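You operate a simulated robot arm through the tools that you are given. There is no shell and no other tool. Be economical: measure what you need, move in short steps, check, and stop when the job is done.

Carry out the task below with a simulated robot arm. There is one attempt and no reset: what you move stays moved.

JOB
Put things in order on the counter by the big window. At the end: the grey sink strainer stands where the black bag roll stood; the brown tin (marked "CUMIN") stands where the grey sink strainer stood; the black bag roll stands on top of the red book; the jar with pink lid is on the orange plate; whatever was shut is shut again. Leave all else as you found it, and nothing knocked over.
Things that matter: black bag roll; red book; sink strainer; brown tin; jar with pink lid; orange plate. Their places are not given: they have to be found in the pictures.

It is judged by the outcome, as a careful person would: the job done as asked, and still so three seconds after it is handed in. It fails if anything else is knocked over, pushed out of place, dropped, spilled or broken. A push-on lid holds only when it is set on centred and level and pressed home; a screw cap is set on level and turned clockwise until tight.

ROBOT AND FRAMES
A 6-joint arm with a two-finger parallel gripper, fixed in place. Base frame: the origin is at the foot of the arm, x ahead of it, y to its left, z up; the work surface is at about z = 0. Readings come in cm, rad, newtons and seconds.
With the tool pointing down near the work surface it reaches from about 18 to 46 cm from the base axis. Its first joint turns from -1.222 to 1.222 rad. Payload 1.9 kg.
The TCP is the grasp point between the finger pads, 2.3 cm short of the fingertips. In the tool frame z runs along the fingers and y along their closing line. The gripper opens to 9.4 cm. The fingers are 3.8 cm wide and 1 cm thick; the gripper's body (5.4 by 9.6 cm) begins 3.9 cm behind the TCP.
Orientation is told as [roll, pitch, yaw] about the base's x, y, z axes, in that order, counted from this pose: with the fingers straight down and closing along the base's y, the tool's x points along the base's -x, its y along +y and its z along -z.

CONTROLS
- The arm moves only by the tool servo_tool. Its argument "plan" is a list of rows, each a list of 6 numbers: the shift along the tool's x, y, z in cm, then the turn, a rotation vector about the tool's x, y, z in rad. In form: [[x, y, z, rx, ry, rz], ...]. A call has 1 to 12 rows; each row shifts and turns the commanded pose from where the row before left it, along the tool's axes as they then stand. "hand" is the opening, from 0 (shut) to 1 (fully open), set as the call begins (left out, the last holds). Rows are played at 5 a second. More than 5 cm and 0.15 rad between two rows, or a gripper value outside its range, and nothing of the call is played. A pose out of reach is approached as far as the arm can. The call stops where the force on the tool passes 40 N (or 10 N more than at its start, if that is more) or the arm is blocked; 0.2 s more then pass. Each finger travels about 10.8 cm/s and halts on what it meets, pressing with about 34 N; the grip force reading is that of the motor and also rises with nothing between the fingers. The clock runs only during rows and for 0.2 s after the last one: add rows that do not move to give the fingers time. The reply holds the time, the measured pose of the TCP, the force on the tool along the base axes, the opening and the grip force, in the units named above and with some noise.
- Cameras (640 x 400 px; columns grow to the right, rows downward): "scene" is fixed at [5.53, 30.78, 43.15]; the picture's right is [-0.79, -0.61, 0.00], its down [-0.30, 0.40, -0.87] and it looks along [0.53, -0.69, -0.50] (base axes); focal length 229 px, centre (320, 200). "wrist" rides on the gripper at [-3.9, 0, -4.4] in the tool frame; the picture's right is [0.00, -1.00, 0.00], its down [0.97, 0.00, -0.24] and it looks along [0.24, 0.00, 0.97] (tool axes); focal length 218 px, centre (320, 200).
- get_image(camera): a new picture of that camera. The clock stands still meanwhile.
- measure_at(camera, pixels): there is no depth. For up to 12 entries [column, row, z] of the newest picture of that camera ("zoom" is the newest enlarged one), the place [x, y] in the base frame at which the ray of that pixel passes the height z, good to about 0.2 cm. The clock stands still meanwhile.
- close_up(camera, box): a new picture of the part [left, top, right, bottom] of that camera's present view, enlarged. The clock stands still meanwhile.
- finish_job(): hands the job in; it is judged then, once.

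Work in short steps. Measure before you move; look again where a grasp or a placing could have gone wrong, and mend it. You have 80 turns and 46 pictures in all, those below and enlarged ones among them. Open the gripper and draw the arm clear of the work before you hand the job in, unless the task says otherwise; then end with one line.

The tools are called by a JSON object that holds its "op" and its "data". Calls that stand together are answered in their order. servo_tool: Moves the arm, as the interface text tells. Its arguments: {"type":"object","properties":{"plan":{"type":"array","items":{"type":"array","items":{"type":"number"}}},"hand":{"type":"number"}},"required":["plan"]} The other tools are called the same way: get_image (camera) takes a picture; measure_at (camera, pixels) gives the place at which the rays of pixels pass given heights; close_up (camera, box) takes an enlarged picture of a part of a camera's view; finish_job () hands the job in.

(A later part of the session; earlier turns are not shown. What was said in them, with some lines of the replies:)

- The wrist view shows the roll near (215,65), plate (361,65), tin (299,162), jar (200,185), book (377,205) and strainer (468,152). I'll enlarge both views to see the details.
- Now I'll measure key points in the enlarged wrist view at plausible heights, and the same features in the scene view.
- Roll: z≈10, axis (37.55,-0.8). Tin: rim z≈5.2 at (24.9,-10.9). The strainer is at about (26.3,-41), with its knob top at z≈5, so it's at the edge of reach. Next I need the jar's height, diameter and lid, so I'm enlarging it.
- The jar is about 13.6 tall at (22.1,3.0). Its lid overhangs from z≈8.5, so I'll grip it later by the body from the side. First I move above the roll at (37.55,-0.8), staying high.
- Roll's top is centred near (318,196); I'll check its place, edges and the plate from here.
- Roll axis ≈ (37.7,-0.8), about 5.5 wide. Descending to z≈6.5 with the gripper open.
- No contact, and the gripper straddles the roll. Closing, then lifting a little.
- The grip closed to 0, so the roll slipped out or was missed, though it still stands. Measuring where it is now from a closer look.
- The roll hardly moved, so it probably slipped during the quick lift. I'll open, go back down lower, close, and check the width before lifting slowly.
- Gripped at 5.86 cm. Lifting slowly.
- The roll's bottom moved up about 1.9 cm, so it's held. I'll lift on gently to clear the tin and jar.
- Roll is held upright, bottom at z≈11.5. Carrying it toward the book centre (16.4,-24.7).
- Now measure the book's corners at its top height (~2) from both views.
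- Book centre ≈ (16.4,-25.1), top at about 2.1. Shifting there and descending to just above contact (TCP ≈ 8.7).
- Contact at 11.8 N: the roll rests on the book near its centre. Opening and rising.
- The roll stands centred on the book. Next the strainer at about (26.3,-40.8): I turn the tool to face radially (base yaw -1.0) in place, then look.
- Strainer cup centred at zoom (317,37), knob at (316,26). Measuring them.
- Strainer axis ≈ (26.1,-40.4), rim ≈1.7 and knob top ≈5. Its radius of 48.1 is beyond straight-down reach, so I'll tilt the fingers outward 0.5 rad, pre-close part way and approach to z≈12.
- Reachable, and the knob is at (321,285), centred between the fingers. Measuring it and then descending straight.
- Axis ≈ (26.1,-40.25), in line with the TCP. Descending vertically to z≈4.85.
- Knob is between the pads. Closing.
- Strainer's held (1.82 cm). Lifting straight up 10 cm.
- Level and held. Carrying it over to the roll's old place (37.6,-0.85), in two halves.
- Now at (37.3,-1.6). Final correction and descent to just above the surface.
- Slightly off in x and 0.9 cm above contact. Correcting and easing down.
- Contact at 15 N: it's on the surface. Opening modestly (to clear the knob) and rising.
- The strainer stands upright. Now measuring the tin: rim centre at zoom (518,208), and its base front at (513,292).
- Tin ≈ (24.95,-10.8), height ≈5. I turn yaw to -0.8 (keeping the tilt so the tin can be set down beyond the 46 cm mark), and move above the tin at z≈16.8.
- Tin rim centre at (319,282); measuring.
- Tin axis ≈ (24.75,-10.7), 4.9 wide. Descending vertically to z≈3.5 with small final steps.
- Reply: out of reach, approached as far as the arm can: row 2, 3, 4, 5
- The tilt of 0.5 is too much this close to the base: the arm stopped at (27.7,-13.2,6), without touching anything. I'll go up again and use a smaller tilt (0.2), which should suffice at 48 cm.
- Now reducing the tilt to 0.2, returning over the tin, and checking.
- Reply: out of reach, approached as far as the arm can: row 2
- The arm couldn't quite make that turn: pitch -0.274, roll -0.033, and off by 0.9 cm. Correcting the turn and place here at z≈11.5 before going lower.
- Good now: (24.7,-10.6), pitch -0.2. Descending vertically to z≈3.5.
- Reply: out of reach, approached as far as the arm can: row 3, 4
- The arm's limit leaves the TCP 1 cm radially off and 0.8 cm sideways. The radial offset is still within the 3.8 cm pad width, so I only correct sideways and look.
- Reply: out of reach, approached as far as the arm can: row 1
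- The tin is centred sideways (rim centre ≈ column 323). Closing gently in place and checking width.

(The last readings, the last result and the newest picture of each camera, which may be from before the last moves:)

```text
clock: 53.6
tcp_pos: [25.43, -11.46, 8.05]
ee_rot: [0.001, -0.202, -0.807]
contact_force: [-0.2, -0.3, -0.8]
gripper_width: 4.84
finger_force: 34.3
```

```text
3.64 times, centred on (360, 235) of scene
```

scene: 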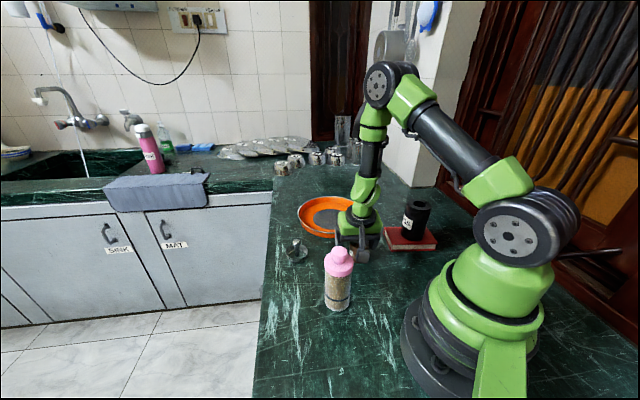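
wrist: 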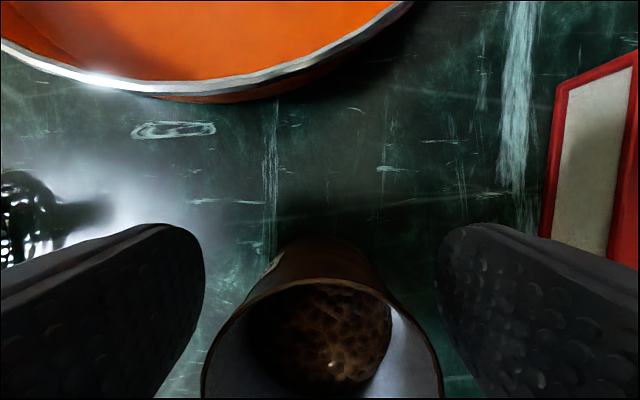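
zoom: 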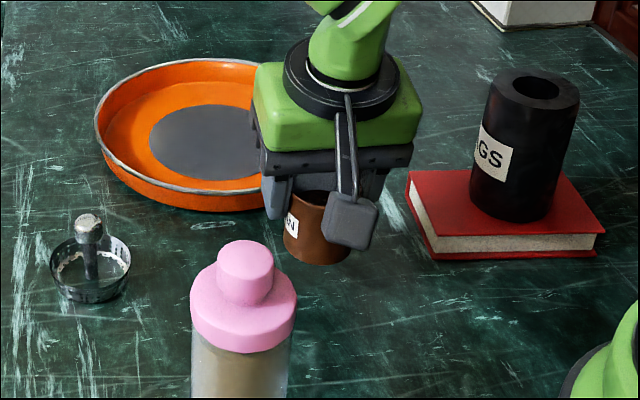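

Held level (4.84 cm). Lifting 10 cm more and turning yaw to -1.0 gently.

{"op": "servo_tool", "data": {"plan": [[-0.12, 0, -0.6, 0, 0, 0], [-0.24, 0, -1.17, 0, 0, 0], [-0.3, 0, -1.47, 0, 0, 0], [-0.3, 0, -1.47, 0, 0, 0], [-0.3, 0, -1.47, 0, 0, 0], [-0.3, 0, -1.47, 0, 0, 0], [-0.24, 0, -1.17, 0, 0, 0], [-0.12, 0, -0.6, 0, 0, 0], [0, 0, 0, 0.013, 0, 0.065], [0, 0, 0, 0.013, 0, 0.065], [0, 0, 0, 0.013, 0, 0.065], [0, 0, 0, 0, 0, 0]]}}

{"op": "servo_tool", "data": {"plan": [[-0.5, -0.3, 0.1, 0, 0, 0], [-1.0, -0.59, 0.2, 0, 0, 0], [-1.5, -0.89, 0.3, 0, 0, 0], [-1.8, -1.07, 0.37, 0, 0, 0], [-1.8, -1.07, 0.37, 0, 0, 0], [-1.8, -1.07, 0.37, 0, 0, 0], [-1.8, -1.07, 0.37, 0, 0, 0], [-1.8, -1.07, 0.37, 0, 0, 0], [-1.5, -0.89, 0.3, 0, 0, 0], [-1.0, -0.59, 0.2, 0, 0, 0], [-0.5, -0.3, 0.1, 0, 0, 0], [0, 0, 0, 0, 0, 0]]}}

```text
clock: 56.2
tcp_pos: [25.46, -11.55, 17.01]
ee_rot: [0.001, -0.201, -1.006]
contact_force: [0.3, 0.5, -0.5]
gripper_width: 4.83
finger_force: 33.4
out of reach, approached as far as the arm can: row 2
```

```text
clock: 58.8
tcp_pos: [26.17, -29.32, 17.0]
ee_rot: [0.002, -0.201, -1.004]
contact_force: [0.7, -0.2, -0.4]
gripper_width: 4.82
finger_force: 34.4
```

Now at (26.2,-29.3,17). Continuing to above the target, TCP (26.74,-41.3).

{"op": "servo_tool", "data": {"plan": [[-0.5, -0.3, 0.1, 0, 0, 0], [-1.1, -0.65, 0.22, 0, 0, 0], [-1.6, -0.94, 0.33, 0, 0, 0], [-1.9, -1.12, 0.39, 0, 0, 0], [-1.9, -1.11, 0.39, 0, 0, 0], [-1.6, -0.94, 0.33, 0, 0, 0], [-1.1, -0.65, 0.22, 0, 0, 0], [-0.5, -0.3, 0.1, 0, 0, 0], [0, 0, 0, 0, 0, 0]]}}

{"op": "servo_tool", "data": {"plan": [[0.12, 0, 0.6, 0, 0, 0], [0.24, 0, 1.17, 0, 0, 0], [0.3, 0, 1.47, 0, 0, 0], [0.3, 0, 1.47, 0, 0, 0], [0.3, 0, 1.47, 0, 0, 0], [0.24, 0, 1.17, 0, 0, 0], [0.2, 0, 0.98, 0, 0, 0], [0.16, 0, 0.78, 0, 0, 0], [0.12, 0, 0.6, 0, 0, 0], [0, 0, 0, 0, 0, 0]]}}

{"op": "close_up", "data": {"camera": "scene", "box": [350, 140, 460, 250]}}

```text
clock: 60.8
tcp_pos: [26.83, -41.05, 16.93]
ee_rot: [0.002, -0.199, -1.007]
contact_force: [0.2, -1.0, -0.6]
gripper_width: 4.82
finger_force: 33.6
```

```text
clock: 63.0
tcp_pos: [26.73, -41.23, 6.91]
ee_rot: [0.002, -0.2, -1.005]
contact_force: [0.6, 0.2, 0.3]
gripper_width: 4.83
finger_force: 34.0
```

```text
3.64 times, centred on (405, 195) of scene
```

zoom: 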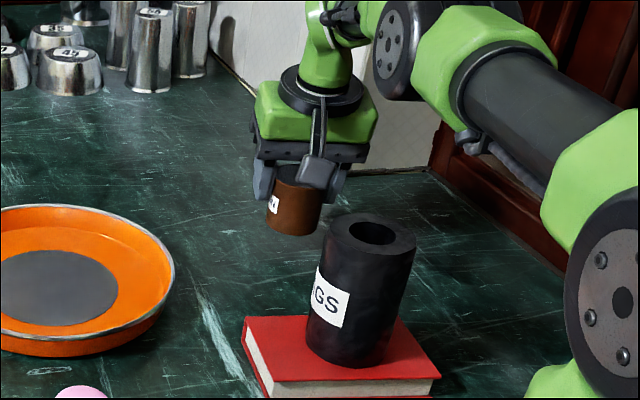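

In place and reachable; tin bottom ≈2.5 above the counter. Easing down to contact.

{"op": "servo_tool", "data": {"plan": [[0.16, 0, 0.78, 0, 0, 0], [0.14, 0, 0.69, 0, 0, 0], [0.1, 0, 0.49, 0, 0, 0], [0.06, 0, 0.29, 0, 0, 0], [0.02, 0, 0.12, 0, 0, 0], [0, 0, 0, 0, 0, 0]]}}

```text
clock: 64.4
tcp_pos: [26.59, -41.06, 4.6]
ee_rot: [0.002, -0.199, -1.006]
contact_force: [-0.3, 0.1, -0.7]
gripper_width: 4.81
finger_force: 34.7
```

{"op": "servo_tool", "data": {"plan": [[0.02, 0, 0.12, 0, 0, 0], [0.02, 0, 0.1, 0, 0, 0], [0.01, 0, 0.08, 0, 0, 0], [0, 0, 0, 0, 0, 0]]}}

```text
clock: 65.4
tcp_pos: [26.72, -41.15, 4.26]
ee_rot: [0.004, -0.203, -1.005]
contact_force: [-1.5, -0.4, 5.9]
gripper_width: 4.84
finger_force: 33.8
```

Contact at 5.9 N. Releasing and rising straight up.

{"op": "servo_tool", "data": {"plan": [[0, 0, 0, 0, 0, 0], [0, 0, 0, 0, 0, 0], [-0.1, 0, -0.5, 0, 0, 0], [-0.3, 0, -1.47, 0, 0, 0], [-0.7, 0, -3.43, 0, 0, 0], [-0.9, 0, -4.41, 0, 0, 0], [-0.9, 0, -4.41, 0, 0, 0], [-0.6, 0, -2.94, 0, 0, 0], [0, 0, 0, 0, 0, 0]], "hand": 0.85}}

{"op": "get_image", "data": {"camera": "wrist"}}

{"op": "close_up", "data": {"camera": "scene", "box": [340, 160, 460, 270]}}

```text
clock: 67.4
tcp_pos: [26.63, -40.51, 21.52]
ee_rot: [0.002, -0.198, -1.004]
contact_force: [-0.2, 0.2, 0.0]
gripper_width: 7.99
finger_force: 0.0
out of reach, approached as far as the arm can: row 7, 8
```

```text
9 pictures are left
```

wrist: 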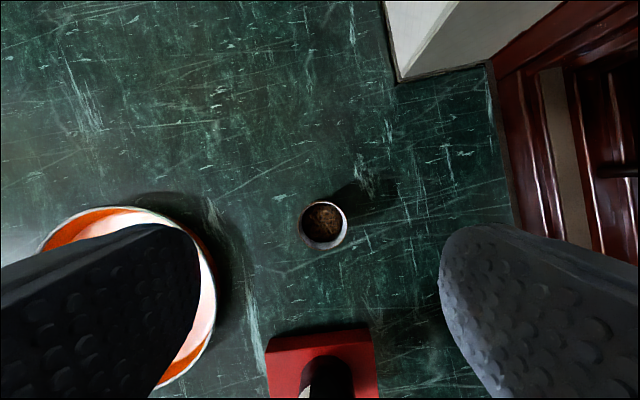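

```text
3.64 times, centred on (400, 215) of scene
```

zoom: 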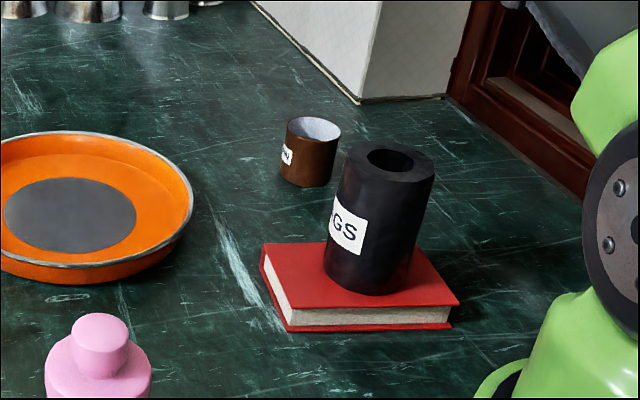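

Tin stands upright with its contents. Checking its location, and the plate's.

{"op": "measure_at", "data": {"camera": "wrist", "pixels": [[325, 224, 5]]}}

{"op": "measure_at", "data": {"camera": "zoom", "pixels": [[313, 129, 5], [70, 215, 0.6], [105, 165, 1]]}}

```text
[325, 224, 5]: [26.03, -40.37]
```

```text
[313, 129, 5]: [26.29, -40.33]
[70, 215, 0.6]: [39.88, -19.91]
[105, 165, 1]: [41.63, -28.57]
```

Tin is at (26.1,-40.35), as wanted. For the jar I plan a sideways-leaning grip on its body below the lid. First I straighten the tool, draw back, and go over to (27,4) at z≈26.

{"op": "servo_tool", "data": {"plan": [[2, 0, 0, 0, 0.1, 0], [2.5, 0, 0, 0, 0.1, 0], [3.5, 0, -1.5, 0, 0, 0], [3.5, 0, -1.5, 0, 0, 0], [3.5, 0, -1.5, 0, 0, 0], [0, 0, 0, 0, 0, 0]], "hand": 1}}

{"op": "servo_tool", "data": {"plan": [[2.79, 3.05, 0, 0, 0, 0], [2.79, 3.05, 0, 0, 0, 0], [2.79, 3.05, 0, 0, 0, 0], [2.79, 3.05, 0, 0, 0, 0], [2.79, 3.05, 0, 0, 0, 0], [2.79, 3.05, 0, 0, 0, 0], [2.79, 3.05, 0, 0, 0, 0], [2.79, 3.05, 0, 0, 0, 0], [0, 0, 0, 0, 0, 0], [0, 0, 0, 0, 0, 0]]}}

```text
clock: 68.8
tcp_pos: [18.49, -27.92, 25.45]
ee_rot: [0.002, -0.001, -1.005]
contact_force: [0.5, -1.2, -0.4]
gripper_width: 9.4
finger_force: 0.0
```

```text
clock: 71.0
tcp_pos: [27.02, 4.17, 25.52]
ee_rot: [0.003, 0.0, -1.005]
contact_force: [-0.1, -0.2, -0.4]
gripper_width: 9.38
finger_force: 0.0
```

Now turning yaw toward +1.3 (rz negative) in place, then starting the tilt.

{"op": "servo_tool", "data": {"plan": [[0, 0, 0, 0, 0, -0.144], [0, 0, 0, 0, 0, -0.144], [0, 0, 0, 0, 0, -0.144], [0, 0, 0, 0, 0, -0.144], [0, 0, 0, 0, 0, -0.144], [0, 0, 0, 0, 0, -0.144], [0, 0, 0, 0, 0, -0.144], [0, 0, 0, 0, 0, -0.144], [0, 0, 0, 0, 0, -0.144], [0, 0, 0, 0, 0, -0.144], [0, 0, 0, 0, 0, -0.144], [0, 0, 0, 0, 0, -0.144]]}}

{"op": "servo_tool", "data": {"plan": [[0, 0, 0, 0, 0, -0.144], [0, 0, 0, 0, 0, -0.144], [0, 0, 0, 0, 0, -0.144], [0, 0, 0, 0, 0, -0.144], [0, 0, 0, 0, 0.14, 0], [0, 0, 0, 0, 0.14, 0], [0, 0, 0, 0, 0.14, 0], [0, 0, 0, 0, 0.14, 0], [0, 0, 0, 0, 0.14, 0], [0, 0, 0, 0, 0.14, 0], [0, 0, 0, 0, 0.12, 0], [0, 0, 0, 0, 0, 0]]}}

{"op": "get_image", "data": {"camera": "scene"}}

```text
clock: 73.6
tcp_pos: [27.17, 4.17, 25.53]
ee_rot: [0.002, -0.002, 0.726]
contact_force: [-0.5, 0.2, 0.0]
gripper_width: 9.39
finger_force: 0.0
```

```text
clock: 76.2
tcp_pos: [26.94, 4.18, 25.64]
ee_rot: [-0.004, 0.959, 1.298]
contact_force: [-0.2, 0.5, -0.7]
gripper_width: 9.36
finger_force: 0.0
```

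```text
7 pictures are left
```

scene: 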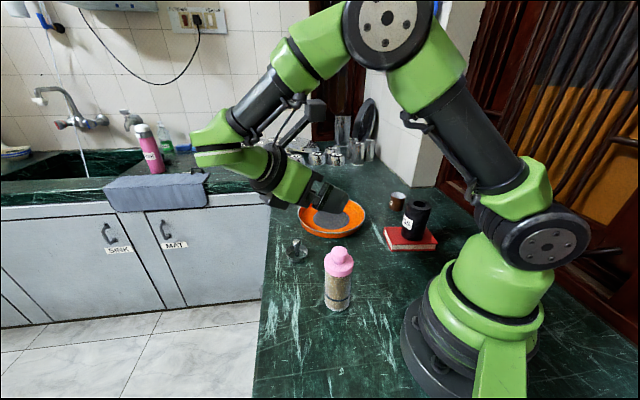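

The leaning pose is reached with the sensor box on top. Now I go back and down to a stand-off point beside the jar, at about (24.7,12.6,6.5).

{"op": "servo_tool", "data": {"plan": [[-2.15, 2.2, -3.07, 0, 0, 0], [-2.16, 2.23, -3.07, 0, 0, 0], [-3.126, 0, 2.194, 0, 0, 0], [-3.126, 0, 2.194, 0, 0, 0], [-3.126, 0, 2.194, 0, 0, 0], [-3.126, 0, 2.194, 0, 0, 0], [-3.126, 0, 2.194, 0, 0, 0], [0, 0, 0, 0, 0, 0], [0, 0, 0, 0, 0, 0]]}}

{"op": "get_image", "data": {"camera": "wrist"}}

```text
clock: 78.2
tcp_pos: [25.04, 12.51, 6.54]
ee_rot: [-0.003, 0.959, 1.297]
contact_force: [-0.1, 0.3, 0.2]
gripper_width: 9.39
finger_force: 0.2
```

```text
6 pictures are left
```

wrist: 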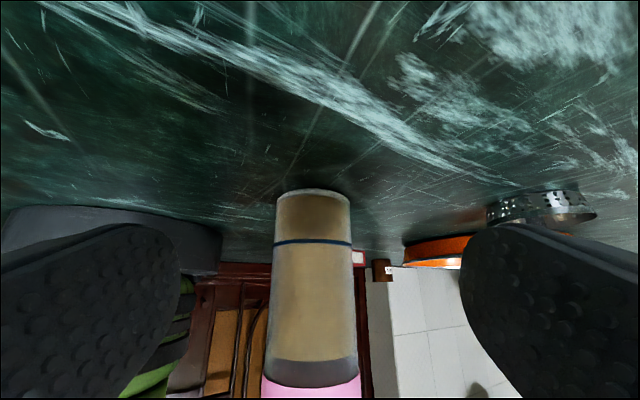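

Jar is centred near column 312, matching axis (22.0,3.0). Advancing horizontally along the fingers' heading 8.4 cm with a 0.36 cm sideways correction.

{"op": "servo_tool", "data": {"plan": [[0, 0.36, 0, 0, 0, 0], [1.2, 0, 1.71, 0, 0, 0], [1.2, 0, 1.71, 0, 0, 0], [1.0, 0, 1.43, 0, 0, 0], [0.8, 0, 1.14, 0, 0, 0], [0.6, 0, 0.86, 0, 0, 0], [0, 0, 0, 0, 0, 0], [0, 0, 0, 0, 0, 0]], "hand": 0.87}}

{"op": "close_up", "data": {"camera": "scene", "box": [270, 190, 410, 320]}}

```text
clock: 80.0
tcp_pos: [22.24, 4.38, 6.6]
ee_rot: [-0.003, 0.959, 1.295]
contact_force: [-0.2, 1.6, 0.8]
gripper_width: 8.21
finger_force: 0.1
```

```text
3.08 times, centred on (340, 255) of scene
```

zoom: 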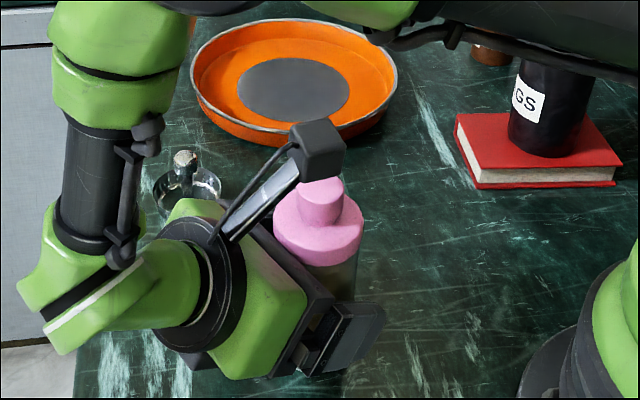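

No contact so far; the jar's between the fingers below the lid. Closing.

{"op": "servo_tool", "data": {"plan": [[0, 0, 0, 0, 0, 0], [0, 0, 0, 0, 0, 0], [0, 0, 0, 0, 0, 0], [0, 0, 0, 0, 0, 0]], "hand": 0}}

```text
clock: 81.0
tcp_pos: [22.34, 4.41, 6.46]
ee_rot: [-0.002, 0.959, 1.299]
contact_force: [-0.7, 1.0, 0.5]
gripper_width: 5.32
finger_force: 34.2
```

Gripped on the body at 5.32 cm. Lifting slowly by 8 cm.

{"op": "servo_tool", "data": {"plan": [[0.25, 0, -0.17, 0, 0, 0], [0.41, 0, -0.29, 0, 0, 0], [0.65, 0, -0.46, 0, 0, 0], [0.98, 0, -0.69, 0, 0, 0], [1.15, 0, -0.8, 0, 0, 0], [1.15, 0, -0.8, 0, 0, 0], [0.98, 0, -0.69, 0, 0, 0], [0.65, 0, -0.46, 0, 0, 0], [0.33, 0, -0.23, 0, 0, 0], [0, 0, 0, 0, 0, 0]]}}

{"op": "get_image", "data": {"camera": "scene"}}

```text
clock: 83.2
tcp_pos: [22.22, 4.64, 14.63]
ee_rot: [-0.001, 0.958, 1.298]
contact_force: [0.4, 1.3, -4.2]
gripper_width: 5.33
finger_force: 34.0
```

```text
4 pictures are left
```

scene: 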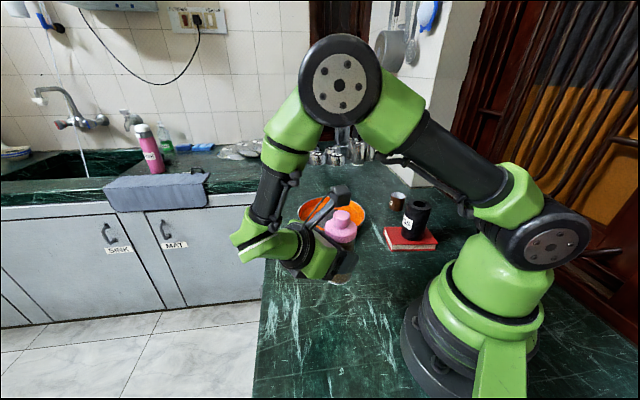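

Jar with lid held. Carrying it toward the plate, smoothly and at constant height.

{"op": "servo_tool", "data": {"plan": [[0.2, -0.45, 0.29, 0, 0, 0], [0.4, -0.9, 0.57, 0, 0, 0], [0.6, -1.35, 0.86, 0, 0, 0], [0.8, -1.79, 1.14, 0, 0, 0], [0.8, -1.79, 1.14, 0, 0, 0], [0.8, -1.79, 1.14, 0, 0, 0], [0.8, -1.79, 1.14, 0, 0, 0], [0.8, -1.79, 1.14, 0, 0, 0], [0.6, -1.35, 0.86, 0, 0, 0], [0.4, -0.9, 0.57, 0, 0, 0], [0.2, -0.45, 0.29, 0, 0, 0], [0, 0, 0, 0, 0, 0]]}}

{"op": "servo_tool", "data": {"plan": [[0.2, -0.45, 0.29, 0, 0, 0], [0.4, -0.9, 0.57, 0, 0, 0], [0.6, -1.35, 0.86, 0, 0, 0], [0.8, -1.79, 1.14, 0, 0, 0], [0.8, -1.79, 1.14, 0, 0, 0], [0.5, -1.12, 0.71, 0, 0, 0], [0.3, -0.67, 0.43, 0, 0, 0], [0, 0, 0, 0, 0, 0]]}}

{"op": "close_up", "data": {"camera": "scene", "box": [260, 130, 420, 270]}}

```text
clock: 85.8
tcp_pos: [33.0, -9.9, 14.43]
ee_rot: [-0.001, 0.958, 1.295]
contact_force: [-0.3, 0.7, -4.0]
gripper_width: 5.35
finger_force: 33.8
```

```text
clock: 87.6
tcp_pos: [39.1, -18.23, 14.54]
ee_rot: [0.0, 0.959, 1.299]
contact_force: [-0.2, 0.0, -3.7]
gripper_width: 5.35
finger_force: 34.0
```

```text
2.86 times, centred on (340, 200) of scene
```

zoom: 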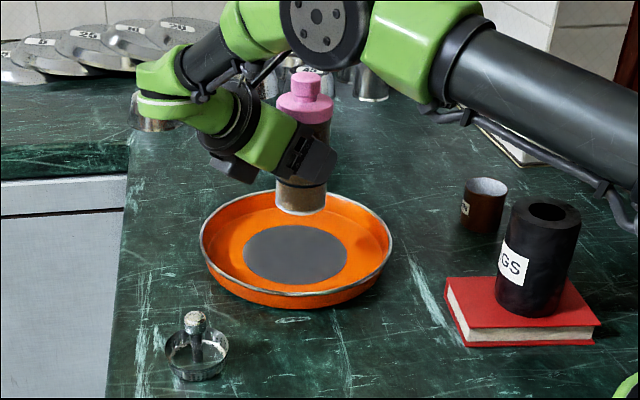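

Over the plate, upright. Lowering to about 1 cm above the plate floor.

{"op": "servo_tool", "data": {"plan": [[-0.41, 0, 0.29, 0, 0, 0], [-0.82, 0, 0.57, 0, 0, 0], [-0.98, 0, 0.69, 0, 0, 0], [-0.98, 0, 0.69, 0, 0, 0], [-0.98, 0, 0.69, 0, 0, 0], [-0.65, 0, 0.46, 0, 0, 0], [-0.41, 0, 0.29, 0, 0, 0], [-0.25, 0, 0.17, 0, 0, 0], [0, 0, 0, 0, 0, 0]]}}

```text
clock: 89.6
tcp_pos: [39.09, -18.16, 7.73]
ee_rot: [-0.002, 0.959, 1.298]
contact_force: [0.7, -0.4, -3.4]
gripper_width: 5.34
finger_force: 33.8
```

No contact yet (force still -3.4, the jar's weight). Stepping down finely.

{"op": "servo_tool", "data": {"plan": [[-0.2, 0, 0.14, 0, 0, 0], [-0.16, 0, 0.11, 0, 0, 0], [-0.08, 0, 0.06, 0, 0, 0], [0, 0, 0, 0, 0, 0]]}}

```text
clock: 90.6
tcp_pos: [39.06, -18.24, 7.16]
ee_rot: [-0.001, 0.957, 1.298]
contact_force: [-0.7, 0.5, -4.1]
gripper_width: 5.34
finger_force: 34.1
```

{"op": "servo_tool", "data": {"plan": [[-0.12, 0, 0.09, 0, 0, 0], [-0.08, 0, 0.06, 0, 0, 0], [0, 0, 0, 0, 0, 0]]}}

```text
clock: 91.4
tcp_pos: [39.04, -18.21, 7.01]
ee_rot: [-0.002, 0.959, 1.296]
contact_force: [0.4, -0.5, -3.1]
gripper_width: 5.38
finger_force: 34.5
```

{"op": "servo_tool", "data": {"plan": [[-0.08, 0, 0.06, 0, 0, 0], [-0.08, 0, 0.06, 0, 0, 0], [0, 0, 0, 0, 0, 0]]}}

```text
clock: 92.2
tcp_pos: [39.22, -18.24, 6.9]
ee_rot: [-0.007, 0.961, 1.293]
contact_force: [-6.1, 3.6, 22.9]
gripper_width: 5.36
finger_force: 34.2
```

Contact at 23 N. Easing off a hair, then opening and waiting.

{"op": "servo_tool", "data": {"plan": [[0.06, 0, -0.04, 0, 0, 0], [0, 0, 0, 0, 0, 0]]}}

{"op": "servo_tool", "data": {"plan": [[0, 0, 0, 0, 0, 0], [0, 0, 0, 0, 0, 0], [0, 0, 0, 0, 0, 0]], "hand": 0.85}}

{"op": "close_up", "data": {"camera": "scene", "box": [260, 150, 400, 270]}}

```text
clock: 92.8
tcp_pos: [39.23, -18.32, 6.74]
ee_rot: [-0.005, 0.956, 1.297]
contact_force: [-3.4, 2.9, 23.0]
gripper_width: 5.33
finger_force: 34.1
```

```text
clock: 93.6
tcp_pos: [39.26, -18.27, 6.9]
ee_rot: [-0.001, 0.958, 1.298]
contact_force: [0.9, 1.4, -0.6]
gripper_width: 8.0
finger_force: 0.0
```

```text
3.33 times, centred on (330, 210) of scene
```

zoom: 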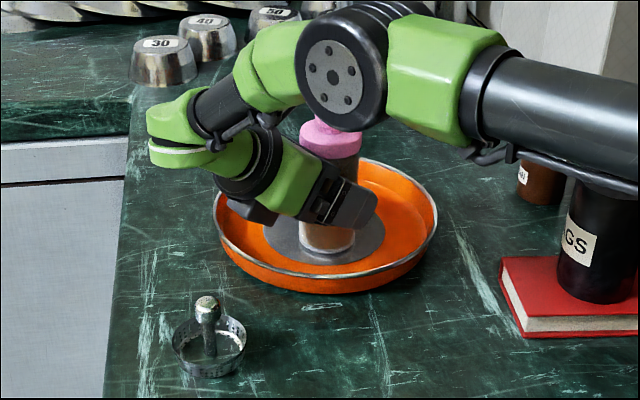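

Jar stands on the plate, lid on. Retreating along the fingers' own axis in small steps.

{"op": "servo_tool", "data": {"plan": [[0, 0, -1, 0, 0, 0], [0, 0, -1.5, 0, 0, 0], [0, 0, -1.5, 0, 0, 0], [0, 0, -2, 0, 0, 0], [0, 0, -2, 0, 0, 0], [0, 0, 0, 0, 0, 0]]}}

```text
clock: 95.0
tcp_pos: [40.93, -11.9, 11.45]
ee_rot: [-0.003, 0.957, 1.296]
contact_force: [0.2, 0.4, 0.1]
gripper_width: 8.0
finger_force: 0.0
```

Clear of the jar. Drawing inward and up.

{"op": "servo_tool", "data": {"plan": [[0.82, 2.5, -0.57, 0, 0, 0], [1.64, 2.5, -1.15, 0, 0, 0], [1.64, 2.5, -1.15, 0, 0, 0], [1.64, 2.5, -1.15, 0, 0, 0], [2.46, 1, -1.72, 0, 0, 0], [2.46, 0, -1.72, 0, 0, 0], [2.46, 0, -1.72, 0, 0, 0], [0, 0, 0, 0, 0, 0]]}}

{"op": "get_image", "data": {"camera": "scene"}}

```text
clock: 96.8
tcp_pos: [30.02, -8.94, 27.51]
ee_rot: [-0.001, 0.958, 1.297]
contact_force: [-0.4, 0.2, 0.4]
gripper_width: 8.01
finger_force: 0.0
```

```text
1 pictures are left
```

scene: 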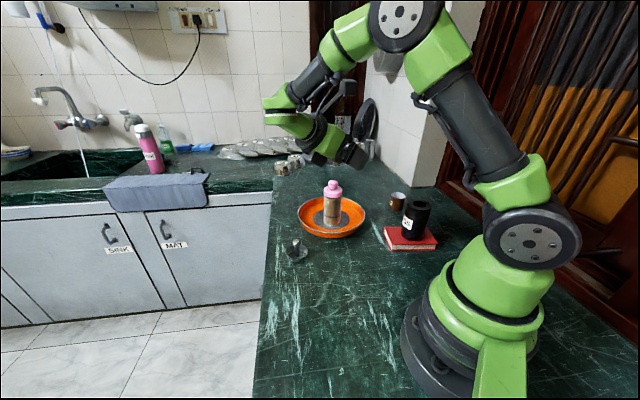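

Everything stands in place and the arm is clear. A last enlarged look to check that the jar is upright and its lid shut.

{"op": "close_up", "data": {"camera": "scene", "box": [270, 165, 450, 275]}}

```text
3.56 times, centred on (360, 220) of scene
```

zoom: 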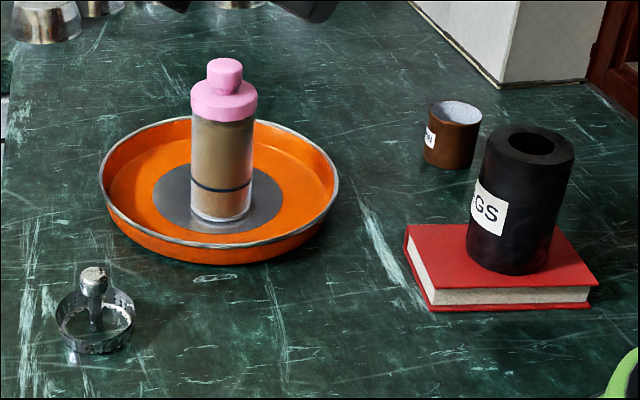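

The jar is upright with its lid seated, and the roll, strainer and tin are all in their places. Handing in.

{"op": "finish_job", "data": {}}

```text
The job is handed in.
```

The job is done and handed in: the strainer, tin, bag roll and jar are where you asked, all upright, the jar's lid never came off, and the arm is clear.
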